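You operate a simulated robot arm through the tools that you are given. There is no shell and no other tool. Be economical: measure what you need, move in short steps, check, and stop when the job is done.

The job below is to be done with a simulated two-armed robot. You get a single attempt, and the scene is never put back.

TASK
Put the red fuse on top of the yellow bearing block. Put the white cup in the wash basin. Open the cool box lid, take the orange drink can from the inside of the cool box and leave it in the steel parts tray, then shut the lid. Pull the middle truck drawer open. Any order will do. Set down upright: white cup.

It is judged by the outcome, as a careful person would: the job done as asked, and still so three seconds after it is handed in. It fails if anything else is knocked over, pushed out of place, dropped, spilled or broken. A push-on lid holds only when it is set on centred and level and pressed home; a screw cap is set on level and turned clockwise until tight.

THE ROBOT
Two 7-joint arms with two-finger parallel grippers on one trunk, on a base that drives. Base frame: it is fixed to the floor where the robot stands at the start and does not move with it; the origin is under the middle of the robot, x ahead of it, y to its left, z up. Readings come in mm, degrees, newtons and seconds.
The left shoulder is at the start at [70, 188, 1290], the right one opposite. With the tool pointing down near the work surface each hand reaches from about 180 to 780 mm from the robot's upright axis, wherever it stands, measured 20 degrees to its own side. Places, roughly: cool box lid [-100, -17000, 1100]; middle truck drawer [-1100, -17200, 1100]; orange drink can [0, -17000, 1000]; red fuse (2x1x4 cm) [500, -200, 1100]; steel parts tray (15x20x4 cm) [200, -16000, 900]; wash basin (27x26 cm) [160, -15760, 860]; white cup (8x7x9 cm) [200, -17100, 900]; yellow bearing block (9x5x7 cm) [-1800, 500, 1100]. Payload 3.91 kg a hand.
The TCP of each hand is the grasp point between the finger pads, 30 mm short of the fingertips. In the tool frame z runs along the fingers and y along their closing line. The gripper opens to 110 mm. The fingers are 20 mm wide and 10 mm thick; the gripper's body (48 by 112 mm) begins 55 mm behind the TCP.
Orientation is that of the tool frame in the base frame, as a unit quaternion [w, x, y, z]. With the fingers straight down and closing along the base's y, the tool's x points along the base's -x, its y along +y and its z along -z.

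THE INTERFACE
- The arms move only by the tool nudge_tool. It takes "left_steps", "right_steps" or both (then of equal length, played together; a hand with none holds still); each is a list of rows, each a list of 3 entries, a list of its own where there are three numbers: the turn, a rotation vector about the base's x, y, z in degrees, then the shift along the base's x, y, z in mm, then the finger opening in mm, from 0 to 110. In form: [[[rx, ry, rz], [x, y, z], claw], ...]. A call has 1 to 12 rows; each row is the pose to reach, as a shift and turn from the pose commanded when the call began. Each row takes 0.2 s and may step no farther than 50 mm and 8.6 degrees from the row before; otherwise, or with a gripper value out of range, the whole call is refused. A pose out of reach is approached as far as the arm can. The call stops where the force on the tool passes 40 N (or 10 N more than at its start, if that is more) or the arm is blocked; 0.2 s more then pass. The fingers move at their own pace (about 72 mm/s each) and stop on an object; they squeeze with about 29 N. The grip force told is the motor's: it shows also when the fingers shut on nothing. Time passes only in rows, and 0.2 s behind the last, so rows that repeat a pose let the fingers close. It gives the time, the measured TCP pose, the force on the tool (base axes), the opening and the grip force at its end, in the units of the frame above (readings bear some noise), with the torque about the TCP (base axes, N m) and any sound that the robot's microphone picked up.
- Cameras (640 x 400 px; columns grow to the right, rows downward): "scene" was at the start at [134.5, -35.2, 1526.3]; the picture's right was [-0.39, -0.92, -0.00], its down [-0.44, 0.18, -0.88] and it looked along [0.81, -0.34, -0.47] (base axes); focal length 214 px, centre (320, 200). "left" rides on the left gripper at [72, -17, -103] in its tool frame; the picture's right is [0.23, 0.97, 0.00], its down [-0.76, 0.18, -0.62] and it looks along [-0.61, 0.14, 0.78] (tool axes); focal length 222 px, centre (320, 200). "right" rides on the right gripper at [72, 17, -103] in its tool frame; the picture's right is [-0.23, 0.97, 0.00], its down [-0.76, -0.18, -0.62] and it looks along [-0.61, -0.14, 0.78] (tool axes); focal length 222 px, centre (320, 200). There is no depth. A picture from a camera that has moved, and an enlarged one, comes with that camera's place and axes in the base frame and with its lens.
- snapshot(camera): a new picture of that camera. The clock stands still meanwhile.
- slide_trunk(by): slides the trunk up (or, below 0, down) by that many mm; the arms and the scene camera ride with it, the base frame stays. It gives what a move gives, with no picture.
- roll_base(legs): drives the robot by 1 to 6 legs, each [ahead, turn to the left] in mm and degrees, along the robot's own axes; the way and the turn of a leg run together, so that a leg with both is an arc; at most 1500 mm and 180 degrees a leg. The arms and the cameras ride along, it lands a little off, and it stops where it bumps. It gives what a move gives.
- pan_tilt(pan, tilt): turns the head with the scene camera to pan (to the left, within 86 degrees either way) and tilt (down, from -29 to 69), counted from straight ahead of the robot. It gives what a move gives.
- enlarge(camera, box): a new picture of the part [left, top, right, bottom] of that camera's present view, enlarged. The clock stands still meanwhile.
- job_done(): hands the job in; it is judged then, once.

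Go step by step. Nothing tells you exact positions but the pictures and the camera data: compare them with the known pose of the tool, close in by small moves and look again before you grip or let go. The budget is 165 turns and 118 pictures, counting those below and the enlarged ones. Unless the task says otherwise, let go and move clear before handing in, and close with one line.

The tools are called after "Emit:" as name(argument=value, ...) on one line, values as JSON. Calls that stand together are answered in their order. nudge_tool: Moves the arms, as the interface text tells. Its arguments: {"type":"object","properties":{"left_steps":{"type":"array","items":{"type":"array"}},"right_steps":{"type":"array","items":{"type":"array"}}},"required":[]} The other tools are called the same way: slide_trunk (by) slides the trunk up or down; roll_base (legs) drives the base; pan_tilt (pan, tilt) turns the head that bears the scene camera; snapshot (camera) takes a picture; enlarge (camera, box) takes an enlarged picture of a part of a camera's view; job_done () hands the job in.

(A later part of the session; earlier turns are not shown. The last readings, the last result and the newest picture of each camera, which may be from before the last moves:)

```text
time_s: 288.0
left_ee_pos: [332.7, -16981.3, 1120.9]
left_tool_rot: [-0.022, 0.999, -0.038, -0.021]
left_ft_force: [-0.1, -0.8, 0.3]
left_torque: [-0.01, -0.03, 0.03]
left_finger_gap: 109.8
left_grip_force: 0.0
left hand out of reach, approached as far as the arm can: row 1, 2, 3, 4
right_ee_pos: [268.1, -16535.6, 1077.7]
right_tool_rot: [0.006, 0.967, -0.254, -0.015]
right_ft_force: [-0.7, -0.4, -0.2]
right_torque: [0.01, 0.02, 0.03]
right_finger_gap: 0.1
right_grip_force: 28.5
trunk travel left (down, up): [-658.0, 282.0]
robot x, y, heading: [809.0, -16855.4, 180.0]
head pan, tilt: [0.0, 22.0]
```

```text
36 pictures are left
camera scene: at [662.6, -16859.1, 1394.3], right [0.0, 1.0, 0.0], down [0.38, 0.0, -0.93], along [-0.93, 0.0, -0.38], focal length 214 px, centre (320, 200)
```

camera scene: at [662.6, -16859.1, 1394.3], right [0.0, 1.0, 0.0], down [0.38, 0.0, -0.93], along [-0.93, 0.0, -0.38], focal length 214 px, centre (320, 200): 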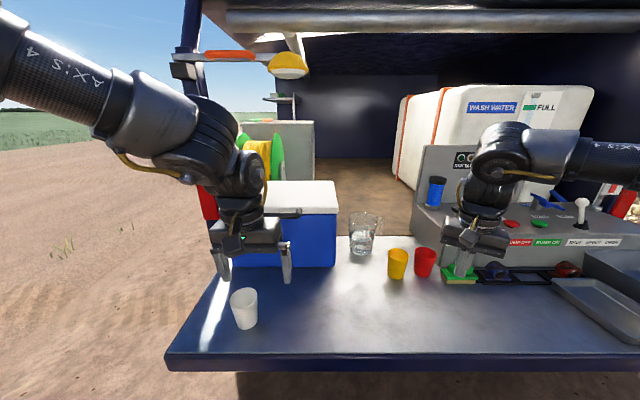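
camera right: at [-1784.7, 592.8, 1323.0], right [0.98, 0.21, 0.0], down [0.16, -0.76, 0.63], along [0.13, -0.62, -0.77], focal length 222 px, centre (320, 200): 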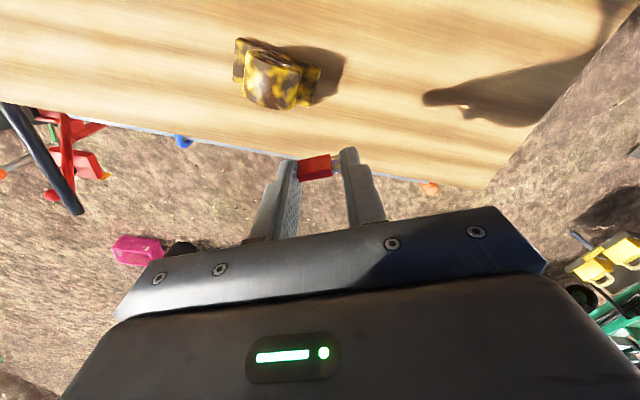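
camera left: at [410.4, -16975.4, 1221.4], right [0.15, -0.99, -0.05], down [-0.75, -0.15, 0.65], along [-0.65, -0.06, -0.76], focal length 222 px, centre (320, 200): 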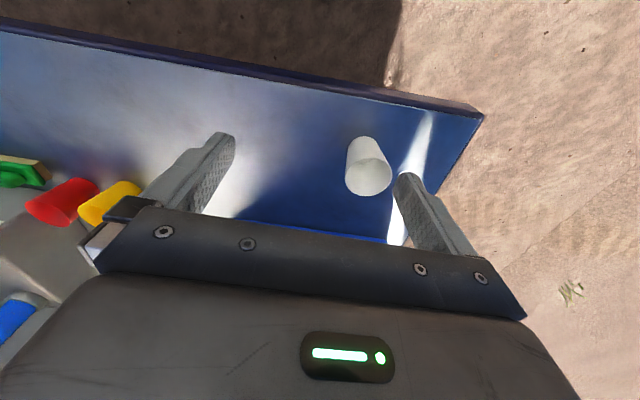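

The cup is at [229,-17067] with its rim near z 940. I'll straighten the left hand, move over it, and come down around it.

Emit:
nudge_tool(left_steps=[[[-1, -1, 0], [-30, -28, -10], 110], [[-2, -2, 0], [-65, -57, -20], 110], [[-2.6, -2.3, 0], [-104, -86, -25], 110], [[-2.6, -2.3, 0], [-104, -86, -65], 110], [[-2.6, -2.3, 0], [-104, -86, -105], 110], [[-2.6, -2.3, 0], [-104, -86, -120], 110], [[-2.6, -2.3, 0], [-104, -86, -120], 110]])

Emit:
snapshot(camera="left")

```text
time_s: 289.6
left_ee_pos: [320.9, -16974.2, 1018.7]
left_tool_rot: [0.0, 0.999, -0.04, -0.001]
left_ft_force: [-0.9, 0.2, 0.0]
left_torque: [0.0, -0.02, 0.02]
left_finger_gap: 110.2
left_grip_force: 0.1
left hand out of reach, approached as far as the arm can: row 1, 2, 3, 4, 5, 6, 7
right_ee_pos: [269.3, -16535.1, 1076.9]
right_tool_rot: [0.006, 0.967, -0.255, -0.014]
right_ft_force: [-0.2, -1.2, -0.7]
right_torque: [-0.03, -0.01, 0.0]
right_finger_gap: 0.2
right_grip_force: 28.9
trunk travel left (down, up): [-658.0, 282.0]
robot x, y, heading: [805.4, -16860.4, 179.8]
head pan, tilt: [0.0, 22.0]
```

```text
35 pictures are left
camera left: at [394.2, -16963.2, 1122.6], right [0.15, -0.99, 0.0], down [-0.77, -0.12, 0.62], along [-0.62, -0.09, -0.78], focal length 222 px, centre (320, 200)
```

left: 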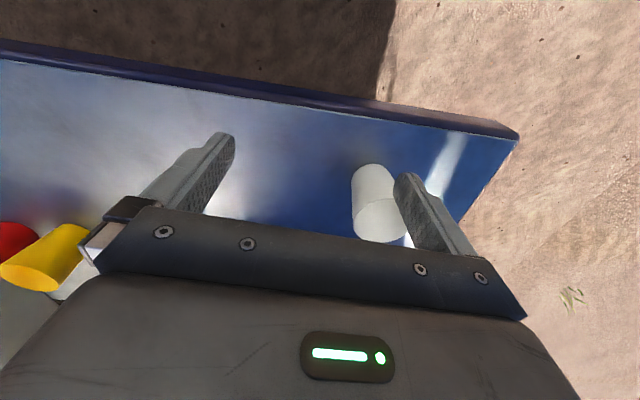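

The shoulder is too low for this reach. I'll raise the trunk 250 mm and then bring the hand over and down.

Emit:
slide_trunk(by=250)

Emit:
nudge_tool(left_steps=[[[0, 0, 0], [-20, -20, -40], 110], [[0, 0, 0], [-35, -35, -85], 110], [[0, 0, 0], [-50, -50, -130], 110], [[0, 0, 0], [-65, -65, -170], 110], [[0, 0, 0], [-80, -80, -200], 110], [[0, 0, 0], [-92, -93, -230], 110], [[0, 0, 0], [-92, -93, -240], 110]])

```text
time_s: 292.2
left_ee_pos: [321.6, -16974.4, 1268.3]
left_tool_rot: [0.0, 0.999, -0.039, 0.0]
left_ft_force: [0.1, 0.2, -0.4]
left_torque: [-0.02, 0.0, 0.0]
left_finger_gap: 110.0
left_grip_force: 0.0
right_ee_pos: [269.4, -16535.5, 1327.0]
right_tool_rot: [0.007, 0.967, -0.254, -0.015]
right_ft_force: [-0.9, -0.5, -0.2]
right_torque: [0.0, 0.0, 0.0]
right_finger_gap: 0.0
right_grip_force: 29.1
trunk travel left (down, up): [-908.0, 32.0]
robot x, y, heading: [807.1, -16853.6, 179.9]
head pan, tilt: [0.0, 22.0]
```

```text
time_s: 293.8
left_ee_pos: [334.6, -16968.0, 1088.3]
left_tool_rot: [-0.001, 0.999, -0.037, -0.001]
left_ft_force: [-0.3, -0.4, -1.1]
left_torque: [-0.01, 0.02, -0.01]
left_finger_gap: 109.8
left_grip_force: 0.1
left hand out of reach, approached as far as the arm can: row 1, 2, 3, 4, 5, 6, 7
right_ee_pos: [268.6, -16535.4, 1328.3]
right_tool_rot: [0.007, 0.967, -0.254, -0.015]
right_ft_force: [0.4, 0.4, 0.2]
right_torque: [-0.02, 0.01, 0.0]
right_finger_gap: 0.1
right_grip_force: 29.3
trunk travel left (down, up): [-908.0, 32.0]
robot x, y, heading: [804.5, -16860.7, 179.9]
head pan, tilt: [0.0, 22.0]
```

Emit:
nudge_tool(left_steps=[[[0, 0, 0], [0, 0, -40], 110], [[0, 0, 0], [0, 0, -70], 110], [[0, 0, 0], [-30, 0, -70], 110], [[0, 0, 0], [-60, 0, -70], 110], [[0, 0, 0], [-90, 0, -70], 110], [[0, 0, 0], [-90, 0, -70], 110]])

```text
time_s: 295.2
left_ee_pos: [313.6, -16924.8, 1039.3]
left_tool_rot: [0.001, 0.999, -0.038, -0.001]
left_ft_force: [-0.2, 0.5, -0.6]
left_torque: [-0.03, -0.01, 0.01]
left_finger_gap: 110.1
left_grip_force: 0.1
left hand out of reach, approached as far as the arm can: row 1, 2, 3, 4, 5, 6
right_ee_pos: [269.1, -16534.3, 1326.9]
right_tool_rot: [0.007, 0.967, -0.254, -0.014]
right_ft_force: [0.4, -0.4, 0.3]
right_torque: [0.02, 0.0, 0.0]
right_finger_gap: 0.0
right_grip_force: 29.1
trunk travel left (down, up): [-908.0, 32.0]
robot x, y, heading: [804.2, -16858.5, 179.7]
head pan, tilt: [0.0, 22.0]
```

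The left arm is stuck in an awkward joint configuration, so I'll use the right hand for the cup. I'll raise the left hand and shift the robot about 460 mm toward −y.

Emit:
nudge_tool(left_steps=[[[0, 0, 0], [30, 0, 45], 60], [[0, 0, 0], [60, 0, 90], 20], [[0, 0, 0], [90, 0, 135], 0], [[0, 0, 0], [110, 0, 180], 0], [[0, 0, 0], [130, 0, 225], 0]])

Emit:
roll_base(legs=[[0, 90], [465, 0], [0, -90]])

```text
refused: row 1 steps farther than a row can; nothing moved
```

```text
time_s: 305.6
left_ee_pos: [309.3, -17384.5, 1038.7]
left_tool_rot: [0.001, 0.999, -0.04, -0.001]
left_ft_force: [-0.2, 0.7, 0.4]
left_torque: [-0.01, 0.03, 0.03]
left_finger_gap: 110.0
left_grip_force: 0.2
right_ee_pos: [266.6, -16995.1, 1327.3]
right_tool_rot: [0.006, 0.966, -0.257, -0.015]
right_ft_force: [0.6, 1.0, 0.3]
right_torque: [0.0, -0.01, 0.02]
right_finger_gap: 0.1
right_grip_force: 28.9
trunk travel left (down, up): [-908.0, 32.0]
robot x, y, heading: [803.8, -17320.4, 179.7]
head pan, tilt: [0.0, 22.0]
```

Now I'll bring the right hand above the cup, squaring its yaw on the way.

Emit:
nudge_tool(right_steps=[[[0, 0, 4], [-5, -10, -45], 40], [[0, -1, 8], [-10, -20, -88], 80], [[0, -1.8, 12], [-15, -30, -130], 110], [[0, -1.8, 16], [-20, -40, -172], 110], [[0, -1.8, 20], [-25, -50, -214], 110], [[0, -1.8, 24], [-30, -60, -256], 110], [[0, -1.8, 28], [-38, -72, -296], 110], [[0, -1.8, 28], [-38, -72, -320], 110], [[0, -1.8, 28], [-38, -72, -320], 110]])

Emit:
snapshot(camera="right")

```text
time_s: 307.6
left_ee_pos: [308.2, -17384.2, 1038.7]
left_tool_rot: [0.001, 0.999, -0.04, -0.001]
left_ft_force: [-0.6, -0.4, 0.0]
left_torque: [0.03, -0.04, -0.03]
left_finger_gap: 110.2
left_grip_force: 0.1
right_ee_pos: [292.9, -17002.0, 1095.9]
right_tool_rot: [0.006, 1.0, -0.016, 0.003]
right_ft_force: [0.8, -0.3, 0.3]
right_torque: [-0.01, 0.03, -0.01]
right_finger_gap: 109.9
right_grip_force: 0.0
right hand out of reach, approached as far as the arm can: row 4, 5, 6, 7, 8, 9
trunk travel left (down, up): [-908.0, 32.0]
robot x, y, heading: [803.9, -17320.2, 179.5]
head pan, tilt: [0.0, 22.0]
```

```text
34 pictures are left
camera right: at [362.2, -17019.8, 1199.8], right [-0.26, -0.97, 0.01], down [-0.76, 0.21, 0.62], along [-0.6, 0.15, -0.79], focal length 222 px, centre (320, 200)
```

right: 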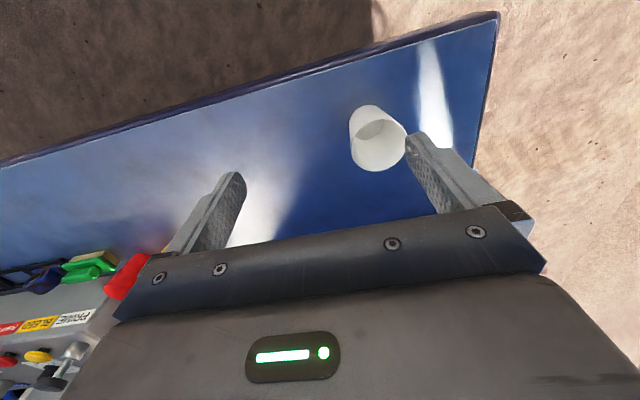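

It seems the arm gets freer when the hand is yawed outward, and yaw doesn't matter for a round cup. I'll turn the yaw back and then move over the cup.

Emit:
nudge_tool(right_steps=[[[0, 0, -7], [0, 0, 0], 110], [[0, 0, -14], [-5, -10, 0], 110], [[0, 0, -21], [-15, -20, 0], 110], [[0, 0, -28], [-25, -35, 0], 110], [[0, 0, -32], [-40, -50, 0], 110], [[0, 0, -32], [-64, -65, 0], 110], [[0, 0, -32], [-64, -65, -40], 110], [[0, 0, -32], [-64, -65, -80], 110], [[0, 0, -32], [-64, -65, -100], 110]])

```text
time_s: 309.6
left_ee_pos: [308.2, -17383.9, 1038.9]
left_tool_rot: [0.001, 0.999, -0.04, -0.001]
left_ft_force: [-0.5, -0.5, 0.2]
left_torque: [0.0, 0.0, 0.01]
left_finger_gap: 109.9
left_grip_force: 0.0
right_ee_pos: [217.8, -16953.1, 1150.6]
right_tool_rot: [0.005, 0.957, -0.29, 0.002]
right_ft_force: [0.2, 0.4, 0.1]
right_torque: [0.0, -0.01, -0.01]
right_finger_gap: 109.7
right_grip_force: 0.1
right hand out of reach, approached as far as the arm can: row 2, 3, 4, 5, 6, 7, 8, 9
trunk travel left (down, up): [-908.0, 32.0]
robot x, y, heading: [802.6, -17318.1, 180.0]
head pan, tilt: [0.0, 22.0]
```

I'll stop fighting the arm's limits: the present arm posture is good, so I'll position it with the base and the trunk instead. First raise the left hand, then turn 12.5° left and back 83 mm to set the right hand over the cup.

Emit:
nudge_tool(left_steps=[[[0, 0, 0], [10, 0, 40], 60], [[0, 0, 0], [20, 0, 80], 20], [[0, 0, 0], [30, 0, 120], 0], [[0, 0, 0], [40, 0, 160], 0], [[0, 0, 0], [50, 0, 200], 0]])

Emit:
roll_base(legs=[[0, 12.5], [-83, 0]])

Emit:
slide_trunk(by=-140)

Emit:
snapshot(camera="right")

```text
time_s: 310.8
left_ee_pos: [360.1, -17385.3, 1239.1]
left_tool_rot: [0.0, 0.999, -0.04, -0.001]
left_ft_force: [0.8, 0.0, 0.2]
left_torque: [-0.03, -0.02, 0.0]
left_finger_gap: 0.2
left_grip_force: 28.9
right_ee_pos: [217.5, -16953.1, 1152.2]
right_tool_rot: [0.006, 0.957, -0.29, 0.001]
right_ft_force: [-0.3, -0.1, -0.3]
right_torque: [0.02, 0.01, -0.02]
right_finger_gap: 109.9
right_grip_force: 0.1
trunk travel left (down, up): [-908.0, 32.0]
robot x, y, heading: [807.1, -17320.0, 179.6]
head pan, tilt: [0.0, 22.0]
```

```text
time_s: 312.7
left_ee_pos: [451.0, -17463.1, 1234.0]
left_tool_rot: [0.0, 0.998, 0.068, 0.004]
left_ft_force: [-0.2, -0.2, -0.8]
left_torque: [-0.01, -0.01, 0.02]
left_finger_gap: 0.0
left_grip_force: 29.4
right_ee_pos: [220.2, -17072.0, 1144.9]
right_tool_rot: [0.005, 0.983, -0.184, 0.007]
right_ft_force: [-0.6, -0.5, 0.1]
right_torque: [0.0, -0.04, 0.02]
right_finger_gap: 110.1
right_grip_force: 0.0
trunk travel left (down, up): [-908.0, 32.0]
robot x, y, heading: [888.4, -17303.7, -168.0]
head pan, tilt: [0.0, 22.0]
```

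```text
time_s: 314.4
left_ee_pos: [464.8, -17461.0, 1099.3]
left_tool_rot: [0.001, 0.998, 0.07, -0.001]
left_ft_force: [1.0, 0.0, 0.0]
left_torque: [0.05, -0.02, -0.01]
left_finger_gap: 0.0
left_grip_force: 28.9
right_ee_pos: [233.0, -17069.5, 1010.8]
right_tool_rot: [0.006, 0.983, -0.184, 0.002]
right_ft_force: [0.2, 0.7, 0.6]
right_torque: [-0.01, 0.01, 0.04]
right_finger_gap: 110.1
right_grip_force: 0.0
trunk travel left (down, up): [-768.0, 172.0]
robot x, y, heading: [882.3, -17300.7, -168.0]
head pan, tilt: [0.0, 22.0]
```

```text
33 pictures are left
camera right: at [292.8, -17111.0, 1114.6], right [-0.56, -0.83, 0.01], down [-0.65, 0.45, 0.62], along [-0.51, 0.34, -0.79], focal length 222 px, centre (320, 200)
```

right: 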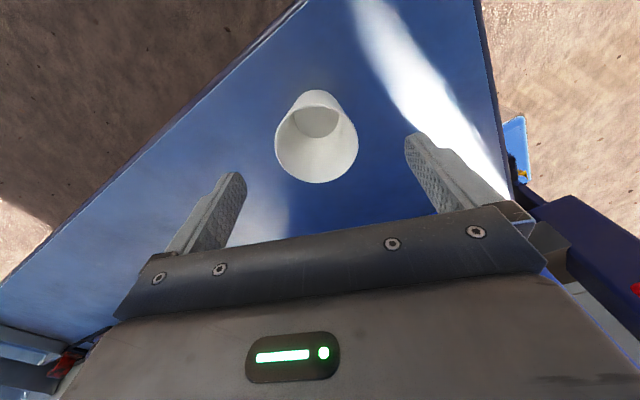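

The hand is centred over the cup within 3 mm. I'll lower 105 mm and close on it.

Emit:
slide_trunk(by=-105)

Emit:
nudge_tool(right_steps=[[[0, 0, 0], [0, 0, 0], 90], [[0, 0, 0], [0, 0, 0], 70], [[0, 0, 0], [0, 0, 0], 50], [[0, 0, 0], [0, 0, 0], 50], [[0, 0, 0], [0, 0, 0], 50]])

```text
time_s: 315.7
left_ee_pos: [464.5, -17461.6, 994.0]
left_tool_rot: [0.001, 0.998, 0.068, 0.0]
left_ft_force: [-0.6, -0.3, -0.2]
left_torque: [-0.05, 0.0, 0.01]
left_finger_gap: 0.0
left_grip_force: 29.7
right_ee_pos: [232.7, -17069.9, 906.3]
right_tool_rot: [0.006, 0.983, -0.184, 0.002]
right_ft_force: [-0.5, -0.1, -0.2]
right_torque: [0.0, -0.04, 0.0]
right_finger_gap: 110.0
right_grip_force: 0.1
trunk travel left (down, up): [-663.0, 277.0]
robot x, y, heading: [883.8, -17302.6, -167.8]
head pan, tilt: [0.0, 22.0]
```

```text
time_s: 316.9
left_ee_pos: [463.8, -17461.2, 994.0]
left_tool_rot: [0.001, 0.998, 0.069, -0.001]
left_ft_force: [0.1, 0.5, -0.2]
left_torque: [-0.01, 0.0, -0.03]
left_finger_gap: 0.2
left_grip_force: 28.5
right_ee_pos: [233.7, -17070.2, 905.7]
right_tool_rot: [0.007, 0.983, -0.184, 0.002]
right_ft_force: [0.0, 0.2, 0.5]
right_torque: [0.03, -0.01, 0.04]
right_finger_gap: 68.6
right_grip_force: 29.0
trunk travel left (down, up): [-663.0, 277.0]
robot x, y, heading: [884.1, -17305.5, -167.9]
head pan, tilt: [0.0, 22.0]
```

The cup is gripped. I'll lift it with the trunk, back away from the tailgate, drive along to the basin side and stop short to look.

Emit:
slide_trunk(by=230)

Emit:
roll_base(legs=[[-250, 0], [0, -102], [1130, 0], [0, 90]])

Emit:
pan_tilt(pan=-10, tilt=35)

Emit:
snapshot(camera="scene")

```text
time_s: 319.3
left_ee_pos: [464.5, -17461.5, 1222.8]
left_tool_rot: [0.001, 0.998, 0.069, -0.001]
left_ft_force: [-0.5, -0.8, -0.5]
left_torque: [-0.03, 0.01, -0.02]
left_finger_gap: 0.0
left_grip_force: 28.6
right_ee_pos: [232.2, -17070.8, 1135.4]
right_tool_rot: [0.007, 0.983, -0.184, 0.002]
right_ft_force: [-0.2, 0.2, -1.4]
right_torque: [0.01, 0.0, 0.02]
right_finger_gap: 68.8
right_grip_force: 29.0
trunk travel left (down, up): [-893.0, 47.0]
robot x, y, heading: [881.2, -17304.8, -167.8]
head pan, tilt: [0.0, 22.0]
```

```text
time_s: 334.7
left_ee_pos: [676.3, -16209.5, 1223.2]
left_tool_rot: [0.0, 1.0, -0.006, -0.001]
left_ft_force: [-0.1, 0.3, 0.4]
left_torque: [0.0, 0.02, 0.03]
left_finger_gap: 0.0
left_grip_force: 29.3
right_ee_pos: [506.6, -15786.9, 1135.5]
right_tool_rot: [0.006, 0.966, -0.258, 0.001]
right_ft_force: [0.7, -0.8, -0.5]
right_torque: [-0.02, 0.0, 0.0]
right_finger_gap: 67.9
right_grip_force: 29.1
trunk travel left (down, up): [-893.0, 47.0]
robot x, y, heading: [1114.9, -16115.8, -176.7]
head pan, tilt: [0.0, 22.0]
```

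```text
time_s: 335.5
left_ee_pos: [675.8, -16210.8, 1223.1]
left_tool_rot: [0.001, 1.0, -0.006, -0.001]
left_ft_force: [0.1, 0.6, -0.1]
left_torque: [-0.01, 0.0, 0.02]
left_finger_gap: 0.2
left_grip_force: 29.3
right_ee_pos: [505.9, -15787.7, 1136.5]
right_tool_rot: [0.007, 0.966, -0.258, 0.002]
right_ft_force: [-0.2, 0.0, -0.5]
right_torque: [-0.02, -0.02, 0.0]
right_finger_gap: 67.8
right_grip_force: 28.9
trunk travel left (down, up): [-893.0, 47.0]
robot x, y, heading: [1118.2, -16119.5, -176.8]
head pan, tilt: [-10.0, 35.0]
```

```text
32 pictures are left
camera scene: at [977.2, -16108.6, 1608.9], right [0.11, 0.99, 0.0], down [0.57, -0.07, -0.82], along [-0.81, 0.09, -0.57], focal length 214 px, centre (320, 200)
```

scene: 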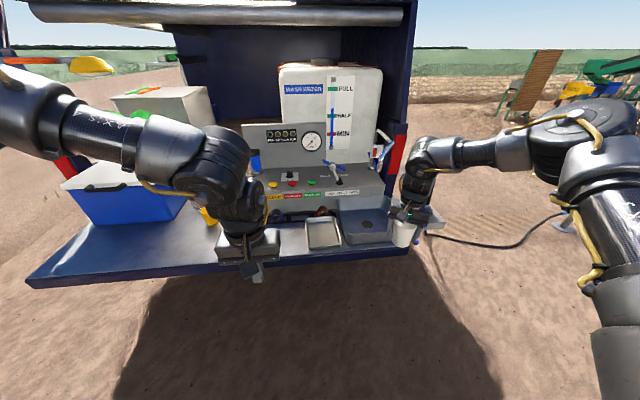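

Emit:
enlarge(camera="scene", box=[270, 130, 450, 260])

```text
3.08 times, centred on (360, 195) of scene
camera zoom: at [977.2, -16108.6, 1608.9], right [0.11, 0.99, 0.0], down [0.57, -0.07, -0.82], along [-0.81, 0.09, -0.57], focal length 660 px, centre (197, 215)
```

zoom: 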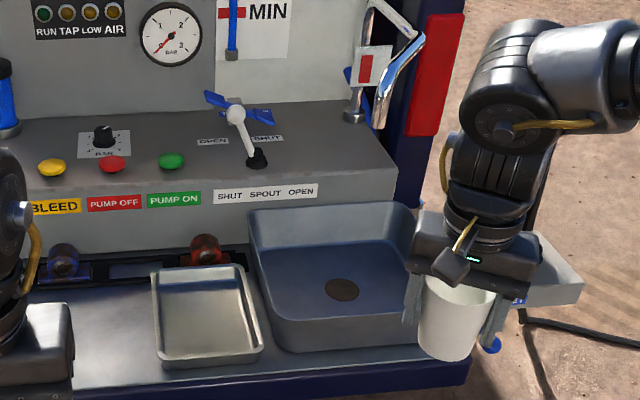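

The basin is at about [157,-15768], with its floor near z 855 and its rim near 920, and the spout stays behind it. I'll turn 2° right and roll forward so the cup is over the basin.

Emit:
roll_base(legs=[[0, -2], [330, 0]])

Emit:
snapshot(camera="scene")

```text
time_s: 337.9
left_ee_pos: [365.5, -16202.9, 1222.6]
left_tool_rot: [0.001, 1.0, -0.022, 0.0]
left_ft_force: [0.5, -0.5, 0.4]
left_torque: [0.01, 0.0, 0.01]
left_finger_gap: 0.0
left_grip_force: 28.5
right_ee_pos: [214.5, -15774.9, 1134.8]
right_tool_rot: [0.003, 0.962, -0.274, 0.009]
right_ft_force: [0.4, 0.3, -0.8]
right_torque: [0.02, 0.01, -0.01]
right_finger_gap: 67.7
right_grip_force: 28.7
trunk travel left (down, up): [-893.0, 47.0]
robot x, y, heading: [811.0, -16124.7, -178.5]
head pan, tilt: [-10.0, 35.0]
stopped in leg 2: the force on the tool passed its limit at 80 N (the readings are from after the stop); the commanded pose is now the measured one
```

```text
30 pictures are left
camera scene: at [669.8, -16111.0, 1608.6], right [0.15, 0.99, 0.0], down [0.57, -0.09, -0.82], along [-0.81, 0.12, -0.57], focal length 214 px, centre (320, 200)
```

scene: 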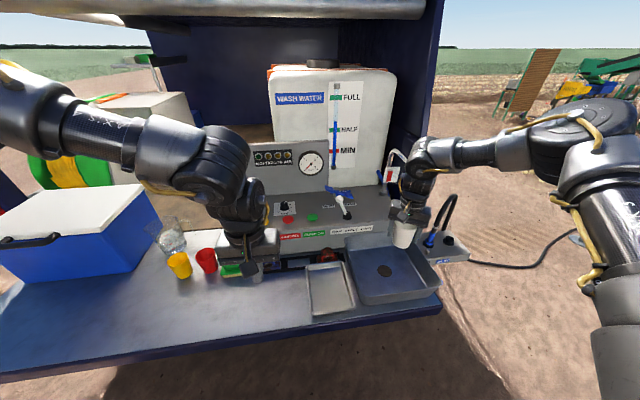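

The right hand bumped something at the end of that move. I'll zoom in on it before doing anything else.

Emit:
enlarge(camera="scene", box=[330, 130, 480, 300])

```text
2.35 times, centred on (405, 215) of scene
camera zoom: at [669.8, -16111.0, 1608.6], right [0.15, 0.99, 0.0], down [0.57, -0.09, -0.82], along [-0.81, 0.12, -0.57], focal length 505 px, centre (120, 165)
```

zoom: 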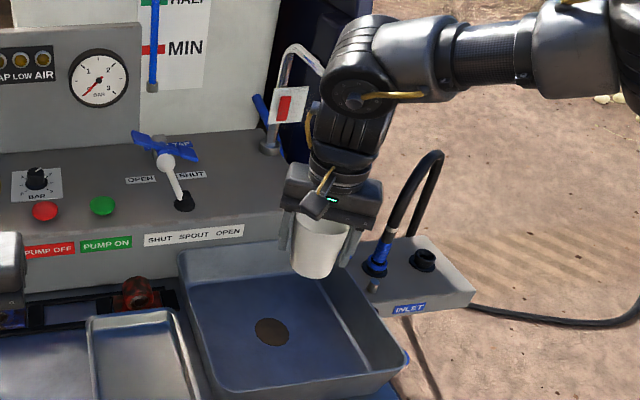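

The wrist just touched the spout's arch, but the cup is still held and already over the basin (x 28…300, y −15913…−15640). I'll back off 18 mm and lower it here.

Emit:
roll_base(legs=[[-18, 0]])

Emit:
slide_trunk(by=-170)

Emit:
snapshot(camera="scene")

```text
time_s: 338.7
left_ee_pos: [379.7, -16203.2, 1220.6]
left_tool_rot: [0.001, 1.0, -0.022, 0.001]
left_ft_force: [-0.1, -0.3, -0.5]
left_torque: [0.05, -0.06, 0.03]
left_finger_gap: 0.1
left_grip_force: 28.9
right_ee_pos: [228.7, -15775.4, 1132.1]
right_tool_rot: [0.002, 0.962, -0.273, 0.01]
right_ft_force: [-0.2, 0.0, -0.9]
right_torque: [0.01, -0.04, 0.01]
right_finger_gap: 68.2
right_grip_force: 28.7
trunk travel left (down, up): [-893.0, 47.0]
robot x, y, heading: [825.7, -16121.9, -178.4]
head pan, tilt: [-10.0, 35.0]
```

```text
time_s: 340.6
left_ee_pos: [385.0, -16202.8, 1052.9]
left_tool_rot: [0.001, 1.0, -0.021, 0.0]
left_ft_force: [-0.1, 0.1, -0.7]
left_torque: [0.01, 0.01, 0.01]
left_finger_gap: 0.1
left_grip_force: 28.7
right_ee_pos: [232.2, -15775.3, 965.7]
right_tool_rot: [0.003, 0.962, -0.274, 0.008]
right_ft_force: [0.3, -0.1, -0.9]
right_torque: [0.0, 0.01, 0.0]
right_finger_gap: 67.9
right_grip_force: 28.7
trunk travel left (down, up): [-723.0, 217.0]
robot x, y, heading: [827.7, -16120.3, -178.4]
head pan, tilt: [-10.0, 35.0]
```

```text
28 pictures are left
camera scene: at [689.5, -16111.2, 1438.9], right [0.15, 0.99, 0.0], down [0.57, -0.08, -0.82], along [-0.81, 0.12, -0.57], focal length 214 px, centre (320, 200)
```

scene: 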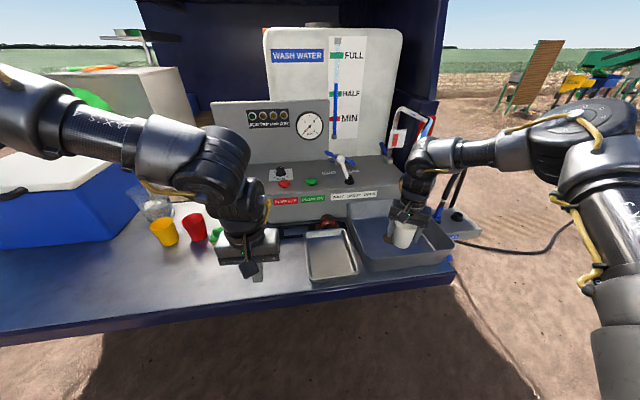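

Emit:
slide_trunk(by=-40)

Emit:
slide_trunk(by=-8)

Emit:
slide_trunk(by=-5)

```text
time_s: 341.5
left_ee_pos: [385.6, -16203.0, 1012.4]
left_tool_rot: [0.001, 1.0, -0.021, -0.001]
left_ft_force: [-0.1, 0.4, 0.0]
left_torque: [0.03, -0.02, -0.02]
left_finger_gap: 0.0
left_grip_force: 29.5
right_ee_pos: [234.9, -15775.5, 924.9]
right_tool_rot: [0.003, 0.962, -0.273, 0.008]
right_ft_force: [0.8, 0.4, 0.3]
right_torque: [-0.01, 0.03, 0.03]
right_finger_gap: 67.5
right_grip_force: 29.3
trunk travel left (down, up): [-683.0, 257.0]
robot x, y, heading: [823.3, -16125.4, -178.5]
head pan, tilt: [-10.0, 35.0]
```

```text
time_s: 342.0
left_ee_pos: [384.3, -16202.8, 1004.3]
left_tool_rot: [0.001, 1.0, -0.022, -0.001]
left_ft_force: [0.5, -0.5, 0.3]
left_torque: [0.01, 0.0, -0.01]
left_finger_gap: 0.1
left_grip_force: 29.2
right_ee_pos: [233.4, -15776.7, 917.0]
right_tool_rot: [0.003, 0.962, -0.273, 0.008]
right_ft_force: [-0.2, 0.3, -0.6]
right_torque: [0.01, 0.02, -0.01]
right_finger_gap: 67.5
right_grip_force: 29.3
trunk travel left (down, up): [-675.0, 265.0]
robot x, y, heading: [827.2, -16124.1, -178.4]
head pan, tilt: [-10.0, 35.0]
```

```text
time_s: 342.6
left_ee_pos: [385.6, -16202.8, 999.6]
left_tool_rot: [0.001, 1.0, -0.022, -0.001]
left_ft_force: [-0.4, -0.1, 0.2]
left_torque: [0.04, -0.01, 0.0]
left_finger_gap: 0.2
left_grip_force: 29.3
right_ee_pos: [233.6, -15776.3, 913.3]
right_tool_rot: [0.003, 0.962, -0.273, 0.008]
right_ft_force: [0.4, 0.1, 1.4]
right_torque: [-0.05, 0.03, 0.02]
right_finger_gap: 67.3
right_grip_force: 28.8
trunk travel left (down, up): [-670.0, 270.0]
robot x, y, heading: [824.0, -16123.6, -178.5]
head pan, tilt: [-10.0, 35.0]
```

Emit:
slide_trunk(by=-3)

Emit:
enlarge(camera="scene", box=[350, 190, 470, 280])

```text
time_s: 343.1
left_ee_pos: [386.0, -16203.3, 997.4]
left_tool_rot: [0.0, 1.0, -0.022, -0.002]
left_ft_force: [0.2, -1.4, 0.1]
left_torque: [0.0, 0.01, 0.03]
left_finger_gap: 0.0
left_grip_force: 29.7
right_ee_pos: [233.8, -15775.9, 911.5]
right_tool_rot: [0.005, 0.962, -0.274, 0.007]
right_ft_force: [-1.5, 3.7, 17.4]
right_torque: [0.0, 0.48, -0.1]
right_finger_gap: 67.7
right_grip_force: 29.4
trunk travel left (down, up): [-667.0, 273.0]
robot x, y, heading: [824.8, -16121.4, -178.6]
head pan, tilt: [-10.0, 35.0]
```

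```text
4.44 times, centred on (410, 235) of scene
camera zoom: at [691.4, -16111.9, 1383.3], right [0.15, 0.99, 0.0], down [0.57, -0.08, -0.82], along [-0.81, 0.12, -0.57], focal length 953 px, centre (-80, 44)
```

zoom: 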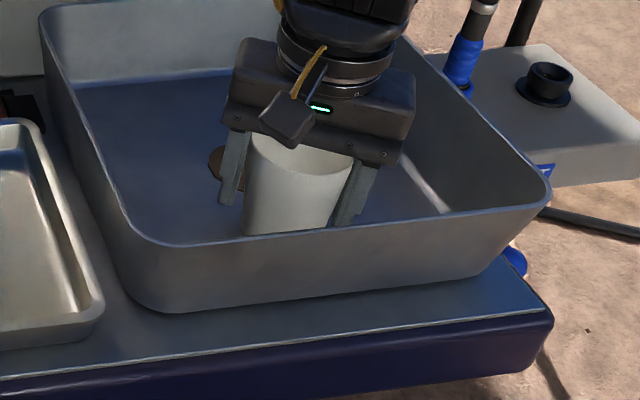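

The cup's base is on the basin floor, with about 17 N showing. I'll ease off slightly, open, and rise straight up with the trunk.

Emit:
slide_trunk(by=1.5)

Emit:
nudge_tool(right_steps=[[[0, 0, 0], [0, 0, 0], 75], [[0, 0, 0], [0, 0, 0], 85], [[0, 0, 0], [0, 0, 0], 95], [[0, 0, 0], [0, 0, 0], 100], [[0, 0, 0], [0, 0, 0], 100]])

Emit:
slide_trunk(by=230)

Emit:
enlarge(camera="scene", box=[290, 180, 450, 300])

```text
time_s: 343.6
left_ee_pos: [385.5, -16203.2, 999.2]
left_tool_rot: [0.001, 1.0, -0.022, 0.0]
left_ft_force: [0.1, 1.2, -0.5]
left_torque: [0.0, 0.01, 0.03]
left_finger_gap: 0.0
left_grip_force: 29.1
right_ee_pos: [233.7, -15776.4, 911.4]
right_tool_rot: [0.003, 0.962, -0.273, 0.007]
right_ft_force: [-2.3, 2.6, 13.7]
right_torque: [0.01, 0.47, -0.1]
right_finger_gap: 67.7
right_grip_force: 29.0
trunk travel left (down, up): [-668.0, 272.0]
robot x, y, heading: [827.5, -16121.3, -178.4]
head pan, tilt: [-10.0, 35.0]
```

```text
time_s: 344.8
left_ee_pos: [384.9, -16202.8, 998.9]
left_tool_rot: [0.001, 1.0, -0.022, -0.001]
left_ft_force: [0.0, 0.2, 0.4]
left_torque: [0.01, 0.0, -0.01]
left_finger_gap: 0.1
left_grip_force: 29.1
right_ee_pos: [234.1, -15776.7, 910.3]
right_tool_rot: [0.002, 0.962, -0.273, 0.008]
right_ft_force: [0.4, -0.2, 0.0]
right_torque: [0.0, 0.03, 0.0]
right_finger_gap: 99.8
right_grip_force: 0.0
trunk travel left (down, up): [-668.0, 272.0]
robot x, y, heading: [826.7, -16126.1, -178.2]
head pan, tilt: [-10.0, 35.0]
```

```text
time_s: 347.2
left_ee_pos: [385.1, -16203.7, 1229.6]
left_tool_rot: [0.001, 1.0, -0.022, -0.001]
left_ft_force: [-0.9, -1.0, -0.3]
left_torque: [0.0, -0.01, -0.01]
left_finger_gap: 0.0
left_grip_force: 28.8
right_ee_pos: [233.4, -15776.0, 1142.1]
right_tool_rot: [0.002, 0.962, -0.273, 0.008]
right_ft_force: [0.6, 0.2, 0.6]
right_torque: [-0.02, 0.04, -0.01]
right_finger_gap: 99.9
right_grip_force: 0.0
trunk travel left (down, up): [-898.0, 42.0]
robot x, y, heading: [824.1, -16120.6, -178.6]
head pan, tilt: [-10.0, 35.0]
```

```text
3.33 times, centred on (370, 240) of scene
camera zoom: at [689.2, -16111.2, 1614.3], right [0.15, 0.99, 0.0], down [0.57, -0.08, -0.82], along [-0.81, 0.12, -0.57], focal length 715 px, centre (153, 67)
```

zoom: 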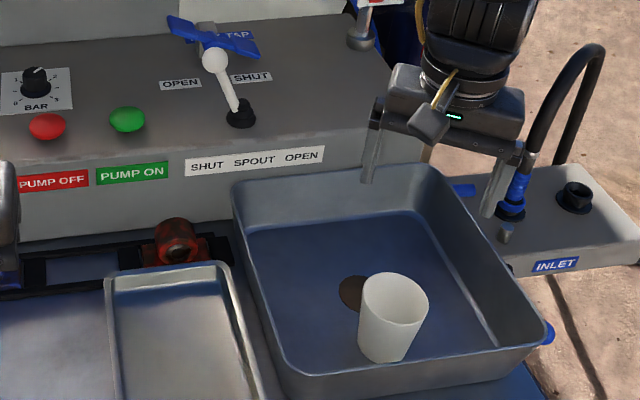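

The cup stands upright in the basin. Next is the cool box: I'll drive back to the left side with the right hand facing it and take a close look at the lid.

Emit:
roll_base(legs=[[-300, 0], [0, 88.6], [1215, 0], [0, -90], [250, 0]])

Emit:
pan_tilt(pan=-22, tilt=25)

Emit:
snapshot(camera="scene")

```text
time_s: 364.0
left_ee_pos: [463.8, -17432.9, 1229.5]
left_tool_rot: [0.001, 1.0, -0.009, -0.002]
left_ft_force: [0.7, -0.4, 0.6]
left_torque: [0.01, 0.0, -0.01]
left_finger_gap: 0.1
left_grip_force: 28.8
right_ee_pos: [298.7, -17009.6, 1142.2]
right_tool_rot: [0.004, 0.966, -0.26, 0.008]
right_ft_force: [0.9, 0.1, 0.1]
right_torque: [0.0, -0.01, -0.01]
right_finger_gap: 99.9
right_grip_force: 0.1
trunk travel left (down, up): [-898.0, 42.0]
robot x, y, heading: [900.4, -17337.6, -176.8]
head pan, tilt: [-10.0, 35.0]
```

```text
time_s: 364.7
left_ee_pos: [459.6, -17433.9, 1228.0]
left_tool_rot: [0.001, 1.0, -0.009, 0.0]
left_ft_force: [0.2, 0.5, -0.8]
left_torque: [-0.01, 0.0, -0.02]
left_finger_gap: 0.0
left_grip_force: 28.4
right_ee_pos: [297.7, -17008.9, 1140.7]
right_tool_rot: [0.003, 0.965, -0.26, 0.007]
right_ft_force: [0.0, 0.5, 0.9]
right_torque: [-0.01, -0.02, -0.02]
right_finger_gap: 100.1
right_grip_force: 0.2
trunk travel left (down, up): [-898.0, 42.0]
robot x, y, heading: [899.8, -17344.6, -176.9]
head pan, tilt: [-22.0, 25.0]
```

```text
25 pictures are left
camera scene: at [762.1, -17313.3, 1630.0], right [0.32, 0.95, 0.0], down [0.4, -0.14, -0.91], along [-0.86, 0.29, -0.42], focal length 214 px, centre (320, 200)
```

scene: 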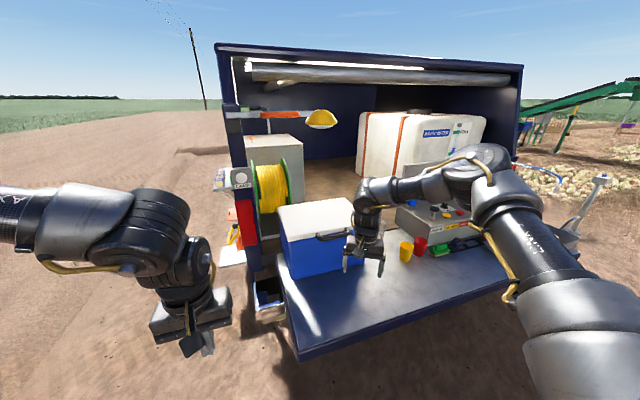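

Emit:
enlarge(camera="scene", box=[210, 120, 400, 270])

```text
2.67 times, centred on (305, 195) of scene
camera zoom: at [762.1, -17313.3, 1630.0], right [0.32, 0.95, 0.0], down [0.4, -0.14, -0.91], along [-0.86, 0.29, -0.42], focal length 572 px, centre (360, 213)
```

zoom: 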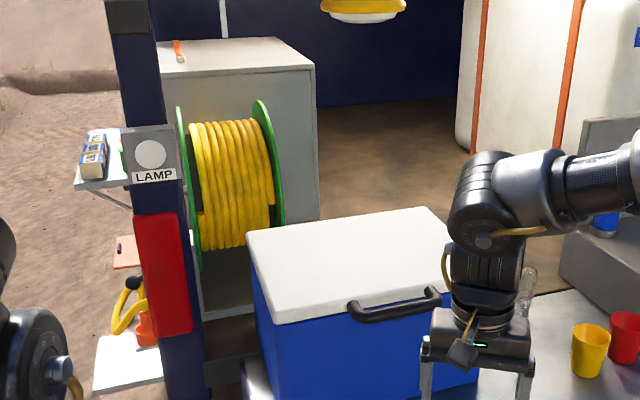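

The lid is about x −320…5 and y −17205…−16795, hinged at the back, with a bar handle standing out in front near [35,-17006,1095]. I'll yaw the right hand so its fingers close along x and can grip that bar, then look from the hand camera.

Emit:
nudge_tool(right_steps=[[[0, 0, -8], [0, 0, 5], 80], [[0, 0, -16], [0, 0, 10], 80], [[0, 0, -24], [0, 0, 15], 80], [[0, 0, -32], [0, 0, 20], 80], [[0, 0, -40], [0, 0, 25], 80], [[0, 0, -48], [0, 0, 30], 80], [[0, 0, -56], [0, 0, 35], 80], [[0, 0, -60], [0, 0, 40], 80]])

```text
time_s: 366.5
left_ee_pos: [460.6, -17431.1, 1229.3]
left_tool_rot: [0.001, 1.0, -0.008, -0.001]
left_ft_force: [0.6, -0.3, -0.1]
left_torque: [0.01, 0.0, 0.01]
left_finger_gap: 0.2
left_grip_force: 28.8
right_ee_pos: [275.4, -16796.3, 1257.2]
right_tool_rot: [0.007, 0.725, -0.689, 0.006]
right_ft_force: [-0.2, 1.0, 0.1]
right_torque: [0.02, 0.01, -0.02]
right_finger_gap: 80.0
right_grip_force: 0.0
right hand out of reach, approached as far as the arm can: row 1, 2, 3, 4, 5, 6, 7, 8
trunk travel left (down, up): [-898.0, 42.0]
robot x, y, heading: [900.8, -17340.9, -177.0]
head pan, tilt: [-22.0, 25.0]
```

The orientation works but pulls the hand far to the right, so I'll shift the robot 240 mm toward −y and a little forward to line up with the handle.

Emit:
roll_base(legs=[[0, 87], [241, 0], [0, -90], [130, 0]])

Emit:
slide_trunk(by=-80)

Emit:
snapshot(camera="right")

Emit:
enlarge(camera="scene", box=[260, 130, 450, 270])

```text
time_s: 376.7
left_ee_pos: [344.4, -17647.1, 1234.1]
left_tool_rot: [0.002, 0.999, -0.04, -0.007]
left_ft_force: [1.8, 0.7, 0.7]
left_torque: [-0.02, 0.05, -0.02]
left_finger_gap: 0.2
left_grip_force: 29.0
right_ee_pos: [195.6, -17001.8, 1264.2]
right_tool_rot: [-0.012, -0.706, 0.708, -0.002]
right_ft_force: [0.6, 0.3, 0.6]
right_torque: [-0.03, 0.1, 0.03]
right_finger_gap: 79.8
right_grip_force: 0.0
trunk travel left (down, up): [-898.0, 42.0]
robot x, y, heading: [774.4, -17583.5, 179.7]
head pan, tilt: [-22.0, 25.0]
```

```text
time_s: 377.9
left_ee_pos: [335.0, -17648.5, 1149.8]
left_tool_rot: [0.001, 0.999, -0.041, -0.002]
left_ft_force: [-0.1, 0.1, 0.1]
left_torque: [-0.02, 0.01, 0.02]
left_finger_gap: 0.1
left_grip_force: 29.3
right_ee_pos: [184.2, -17002.4, 1179.4]
right_tool_rot: [-0.008, -0.706, 0.708, -0.005]
right_ft_force: [-0.2, -0.1, -0.4]
right_torque: [-0.01, 0.0, -0.01]
right_finger_gap: 80.0
right_grip_force: 0.1
trunk travel left (down, up): [-818.0, 122.0]
robot x, y, heading: [776.6, -17576.8, 179.6]
head pan, tilt: [-22.0, 25.0]
```

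```text
23 pictures are left
camera right: at [167.2, -17072.7, 1283.7], right [-0.97, 0.23, 0.0], down [0.19, 0.77, 0.61], along [0.14, 0.59, -0.79], focal length 222 px, centre (320, 200)
```

right: 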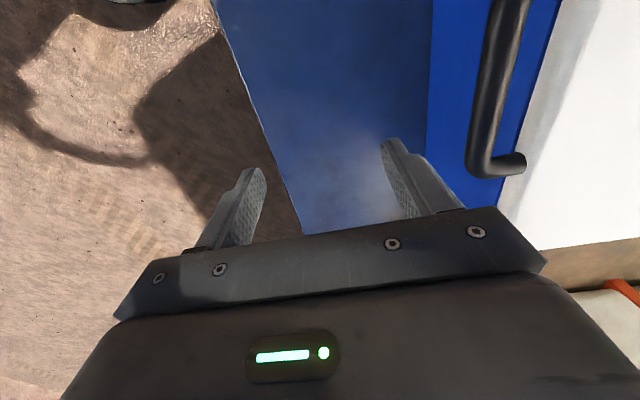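

```text
2.86 times, centred on (355, 200) of scene
camera zoom: at [640.1, -17547.4, 1550.2], right [0.38, 0.93, 0.0], down [0.39, -0.16, -0.91], along [-0.84, 0.34, -0.42], focal length 613 px, centre (220, 200)
```

zoom: 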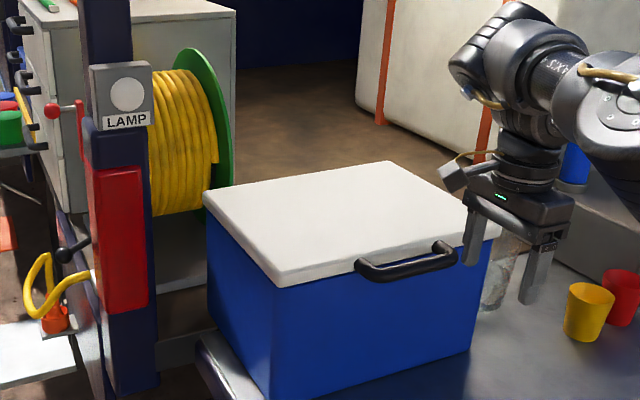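

The bar runs y −17091…−16950 at about x 47, z 1105, with roughly 27 mm behind it. I'll narrow the fingers to 44 mm and roll in so they straddle the bar from above, then check before lowering.

Emit:
nudge_tool(right_steps=[[[0, 0, 0], [0, 0, 0], 60], [[0, 0, 0], [0, 0, 0], 44]])

Emit:
roll_base(legs=[[0, 1.7], [120, 0]])

Emit:
enlarge(camera="right", box=[220, 60, 460, 230])

```text
time_s: 378.5
left_ee_pos: [333.6, -17647.4, 1150.0]
left_tool_rot: [0.0, 0.999, -0.04, -0.002]
left_ft_force: [-0.4, 0.0, -0.8]
left_torque: [0.0, 0.02, -0.04]
left_finger_gap: 0.3
left_grip_force: 29.4
right_ee_pos: [184.4, -17001.1, 1178.8]
right_tool_rot: [-0.009, -0.705, 0.709, -0.005]
right_ft_force: [-1.2, 0.8, -0.2]
right_torque: [0.0, 0.05, -0.02]
right_finger_gap: 44.1
right_grip_force: 0.0
trunk travel left (down, up): [-818.0, 122.0]
robot x, y, heading: [775.4, -17582.1, 179.7]
head pan, tilt: [-22.0, 25.0]
```

```text
time_s: 380.1
left_ee_pos: [227.2, -17663.7, 1155.4]
left_tool_rot: [0.001, 1.0, -0.026, -0.009]
left_ft_force: [1.5, -0.9, 0.4]
left_torque: [-0.03, 0.07, -0.01]
left_finger_gap: 0.1
left_grip_force: 29.0
right_ee_pos: [59.4, -17021.7, 1185.8]
right_tool_rot: [0.013, 0.715, -0.699, 0.0]
right_ft_force: [0.6, -0.4, 0.3]
right_torque: [-0.02, 0.07, 0.01]
right_finger_gap: 43.9
right_grip_force: 0.0
trunk travel left (down, up): [-818.0, 122.0]
robot x, y, heading: [652.8, -17588.5, -178.7]
head pan, tilt: [-22.0, 25.0]
```

```text
2.35 times, centred on (340, 145) of right
camera zoom: at [44.4, -17092.7, 1291.2], right [-0.98, 0.21, 0.01], down [0.17, 0.78, 0.6], along [0.11, 0.59, -0.8], focal length 523 px, centre (273, 329)
```

zoom: 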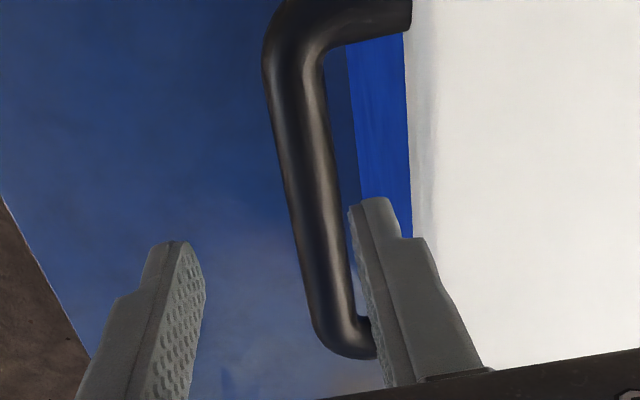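

The bar is at x≈42 and the lid edge at x≈8. I'll shift the hand to x≈45 with a 40 mm opening, then lower 62 mm around the bar.

Emit:
nudge_tool(right_steps=[[[0, 0, 0], [-7, 3, 0], 40], [[0, 0, 0], [-14, 5, 0], 40], [[0, 0, 0], [-14, 5, 0], 40]])

```text
time_s: 380.9
left_ee_pos: [216.8, -17664.0, 1151.2]
left_tool_rot: [0.0, 1.0, -0.026, -0.003]
left_ft_force: [0.3, 0.3, -0.3]
left_torque: [-0.01, -0.01, 0.02]
left_finger_gap: 0.2
left_grip_force: 28.8
right_ee_pos: [43.4, -17020.7, 1177.7]
right_tool_rot: [0.01, 0.716, -0.698, 0.003]
right_ft_force: [0.8, -0.7, -0.3]
right_torque: [0.02, -0.02, -0.01]
right_finger_gap: 39.9
right_grip_force: 0.2
right hand out of reach, approached as far as the arm can: row 1, 2, 3
trunk travel left (down, up): [-818.0, 122.0]
robot x, y, heading: [655.7, -17585.5, -178.8]
head pan, tilt: [-22.0, 25.0]
```

Emit:
slide_trunk(by=-57)

Emit:
enlarge(camera="scene", box=[320, 160, 440, 260])

```text
time_s: 381.9
left_ee_pos: [218.4, -17663.7, 1094.3]
left_tool_rot: [0.001, 1.0, -0.025, -0.003]
left_ft_force: [-0.3, -0.3, -0.4]
left_torque: [0.0, -0.01, 0.0]
left_finger_gap: 0.0
left_grip_force: 28.6
right_ee_pos: [46.2, -17019.7, 1119.7]
right_tool_rot: [0.012, 0.715, -0.699, 0.003]
right_ft_force: [0.2, -1.0, -0.1]
right_torque: [0.02, 0.0, -0.01]
right_finger_gap: 40.1
right_grip_force: 0.0
trunk travel left (down, up): [-761.0, 179.0]
robot x, y, heading: [657.0, -17588.7, -178.2]
head pan, tilt: [-22.0, 25.0]
```

```text
4.00 times, centred on (380, 210) of scene
camera zoom: at [519.5, -17554.9, 1493.2], right [0.35, 0.94, 0.0], down [0.4, -0.15, -0.91], along [-0.85, 0.32, -0.42], focal length 858 px, centre (80, 160)
```

zoom: 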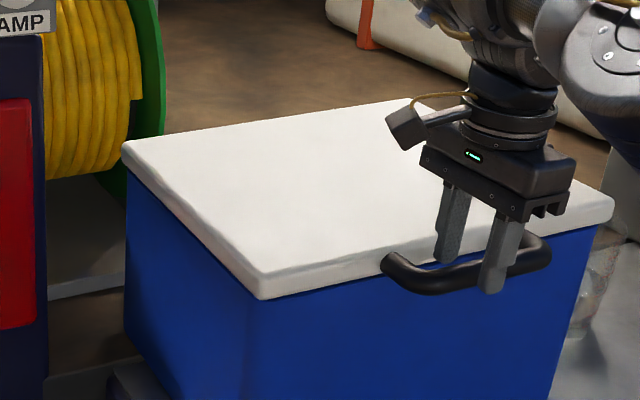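

The fingers straddle the bar nicely. Before gripping I want more lifting range, so I'll first test raising the hand by the arm alone; the trunk can then be lowered to give about 380 mm of lift.

Emit:
nudge_tool(right_steps=[[[0, 0, 0], [0, 0, 40], 40], [[0, 0, 0], [0, 0, 80], 40], [[0, 0, 0], [0, 0, 120], 40], [[0, 0, 0], [0, 0, 160], 40], [[0, 0, 0], [0, 0, 200], 40], [[0, 0, 0], [0, 0, 220], 40]])

```text
time_s: 383.3
left_ee_pos: [215.7, -17664.3, 1093.0]
left_tool_rot: [0.001, 1.0, -0.025, -0.004]
left_ft_force: [0.9, 0.4, 0.2]
left_torque: [0.01, 0.01, 0.01]
left_finger_gap: 0.0
left_grip_force: 28.6
right_ee_pos: [103.5, -17010.1, 1241.0]
right_tool_rot: [0.013, 0.718, -0.696, 0.004]
right_ft_force: [0.2, 0.3, -1.1]
right_torque: [0.01, -0.02, 0.01]
right_finger_gap: 40.1
right_grip_force: 0.0
right hand out of reach, approached as far as the arm can: row 1, 2, 3, 4, 5, 6
trunk travel left (down, up): [-761.0, 179.0]
robot x, y, heading: [654.0, -17585.6, -178.6]
head pan, tilt: [-22.0, 25.0]
```

Now I understand the wrist: it wants the hand's yaw to roughly follow the forearm direction, so with the elbow out to the right, turning the other way (positive yaw) frees the near region. I'll back off and swing the hand through natural yaw toward +75°, moving it in front of the robot.

Emit:
roll_base(legs=[[-170, 0]])

Emit:
nudge_tool(right_steps=[[[0, 0, 7.5], [0, -20, 0], 40], [[0, 0, 15], [0, -42, 0], 40], [[0, 0, 22.5], [0, -64, 0], 40], [[0, 0, 30], [0, -86, 0], 40], [[0, 0, 37.5], [0, -108, 0], 40], [[0, 0, 45], [0, -130, 0], 40], [[0, 0, 52.5], [0, -152, 0], 40], [[0, 0, 60], [5, -174, 0], 40], [[0, 0, 67.5], [10, -196, 0], 40], [[0, 0, 75], [15, -218, 0], 40], [[0, 0, 82.5], [20, -240, 0], 40], [[0, 0, 90], [25, -262, 0], 40]])

Emit:
nudge_tool(right_steps=[[[0, 0, 7.5], [3, -14, 0], 40], [[0, 0, 15], [6, -28, 0], 40], [[0, 0, 22.5], [9, -42, 0], 40], [[0, 0, 30], [12, -56, 0], 40], [[0, 0, 37.5], [15, -70, 0], 40], [[0, 0, 45], [18, -84, 0], 40], [[0, 0, 52.5], [21, -98, 0], 40], [[0, 0, 60], [24, -112, 0], 40], [[0, 0, 67.5], [27, -120, 0], 40], [[0, 0, 75], [30, -125, 0], 40], [[0, 0, 80], [30, -125, 0], 40], [[0, 0, 80], [30, -125, 0], 40]])

```text
time_s: 384.8
left_ee_pos: [383.7, -17659.5, 1092.8]
left_tool_rot: [0.0, 1.0, -0.024, -0.003]
left_ft_force: [-0.1, 0.5, 0.3]
left_torque: [-0.02, -0.06, -0.01]
left_finger_gap: 0.0
left_grip_force: 28.4
right_ee_pos: [269.5, -17007.4, 1238.9]
right_tool_rot: [0.013, 0.718, -0.696, 0.003]
right_ft_force: [-0.5, -0.1, -0.4]
right_torque: [0.0, 0.0, 0.0]
right_finger_gap: 39.8
right_grip_force: 0.0
trunk travel left (down, up): [-761.0, 179.0]
robot x, y, heading: [823.1, -17582.8, -178.2]
head pan, tilt: [-22.0, 25.0]
```

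```text
time_s: 387.4
left_ee_pos: [386.0, -17662.1, 1094.2]
left_tool_rot: [0.0, 1.0, -0.025, -0.003]
left_ft_force: [0.3, 0.2, 0.5]
left_torque: [-0.02, -0.03, 0.02]
left_finger_gap: 0.0
left_grip_force: 28.6
right_ee_pos: [299.3, -17269.8, 1238.8]
right_tool_rot: [0.009, 1.0, 0.018, 0.01]
right_ft_force: [0.9, -0.5, 0.3]
right_torque: [-0.01, 0.02, 0.0]
right_finger_gap: 39.9
right_grip_force: 0.1
right hand out of reach, approached as far as the arm can: row 12
trunk travel left (down, up): [-761.0, 179.0]
robot x, y, heading: [827.7, -17580.8, -178.4]
head pan, tilt: [-22.0, 25.0]
```

```text
time_s: 390.0
left_ee_pos: [386.0, -17660.8, 1093.9]
left_tool_rot: [0.001, 1.0, -0.025, -0.003]
left_ft_force: [-0.7, 0.3, -0.4]
left_torque: [-0.01, -0.03, 0.01]
left_finger_gap: 0.0
left_grip_force: 29.3
right_ee_pos: [363.5, -17346.7, 1218.2]
right_tool_rot: [-0.001, 0.755, 0.656, 0.013]
right_ft_force: [0.9, -0.8, 0.3]
right_torque: [-0.01, -0.01, 0.0]
right_finger_gap: 40.0
right_grip_force: 0.0
right hand out of reach, approached as far as the arm can: row 1, 2, 3, 4, 5, 6, 7, 8, 9, 10, 11, 12
trunk travel left (down, up): [-761.0, 179.0]
robot x, y, heading: [823.8, -17581.6, -178.4]
head pan, tilt: [-22.0, 25.0]
```

The hand is now at yaw +82°, at 450 mm ahead, with plenty of lifting range above. I'll tuck the left hand back the same way (yaw −60°, pulled in and raised) so it stays clear of the truck.

Emit:
nudge_tool(left_steps=[[[0, 0, -7.5], [10, 0, 15], 0], [[0, 0, -15], [20, 0, 30], 0], [[0, 0, -22.5], [30, 0, 45], 0], [[0, 0, -30], [42, 0, 60], 0], [[0, 0, -37.5], [54, 0, 75], 0], [[0, 0, -45], [66, 0, 90], 0], [[0, 0, -52.5], [78, 0, 105], 0], [[0, 0, -60], [90, 0, 120], 0], [[0, 0, -67.5], [110, -10, 135], 0], [[0, 0, -75], [130, -20, 150], 0], [[0, 0, -75], [150, -30, 160], 0], [[0, 0, -75], [160, -40, 160], 0]], right_steps=[[[0, 0, -3], [-10, 0, 0], 40], [[0, 0, -6], [-20, 0, 0], 40], [[0, 0, -9], [-30, 0, 0], 40], [[0, 0, -12], [-40, 0, 0], 40], [[0, 0, -15], [-50, 0, 0], 40], [[0, 0, -18], [-60, 0, 0], 40], [[0, 0, -18], [-70, 0, 0], 40], [[0, 0, -18], [-80, 0, 0], 40], [[0, 0, -18], [-90, 0, 0], 40], [[0, 0, -18], [-90, 0, 0], 40], [[0, 0, -18], [-90, 0, 0], 40], [[0, 0, -18], [-90, 0, 0], 40]])

```text
time_s: 392.6
left_ee_pos: [471.7, -17473.8, 1371.0]
left_tool_rot: [-0.016, 0.779, -0.627, -0.019]
left_ft_force: [1.0, 0.8, 0.7]
left_torque: [0.01, 0.01, -0.02]
left_finger_gap: 0.0
left_grip_force: 28.8
left hand out of reach, approached as far as the arm can: row 3, 4, 5, 6, 7, 8, 9, 10, 11, 12
right_ee_pos: [316.9, -17315.5, 1199.1]
right_tool_rot: [0.001, 0.848, 0.529, 0.013]
right_ft_force: [1.3, 0.0, -0.5]
right_torque: [0.0, 0.02, 0.0]
right_finger_gap: 39.8
right_grip_force: 0.1
right hand out of reach, approached as far as the arm can: row 1, 2, 3, 4, 5, 6, 7, 8, 9, 10, 11, 12
trunk travel left (down, up): [-761.0, 179.0]
robot x, y, heading: [822.9, -17583.4, -178.2]
head pan, tilt: [-22.0, 25.0]
```

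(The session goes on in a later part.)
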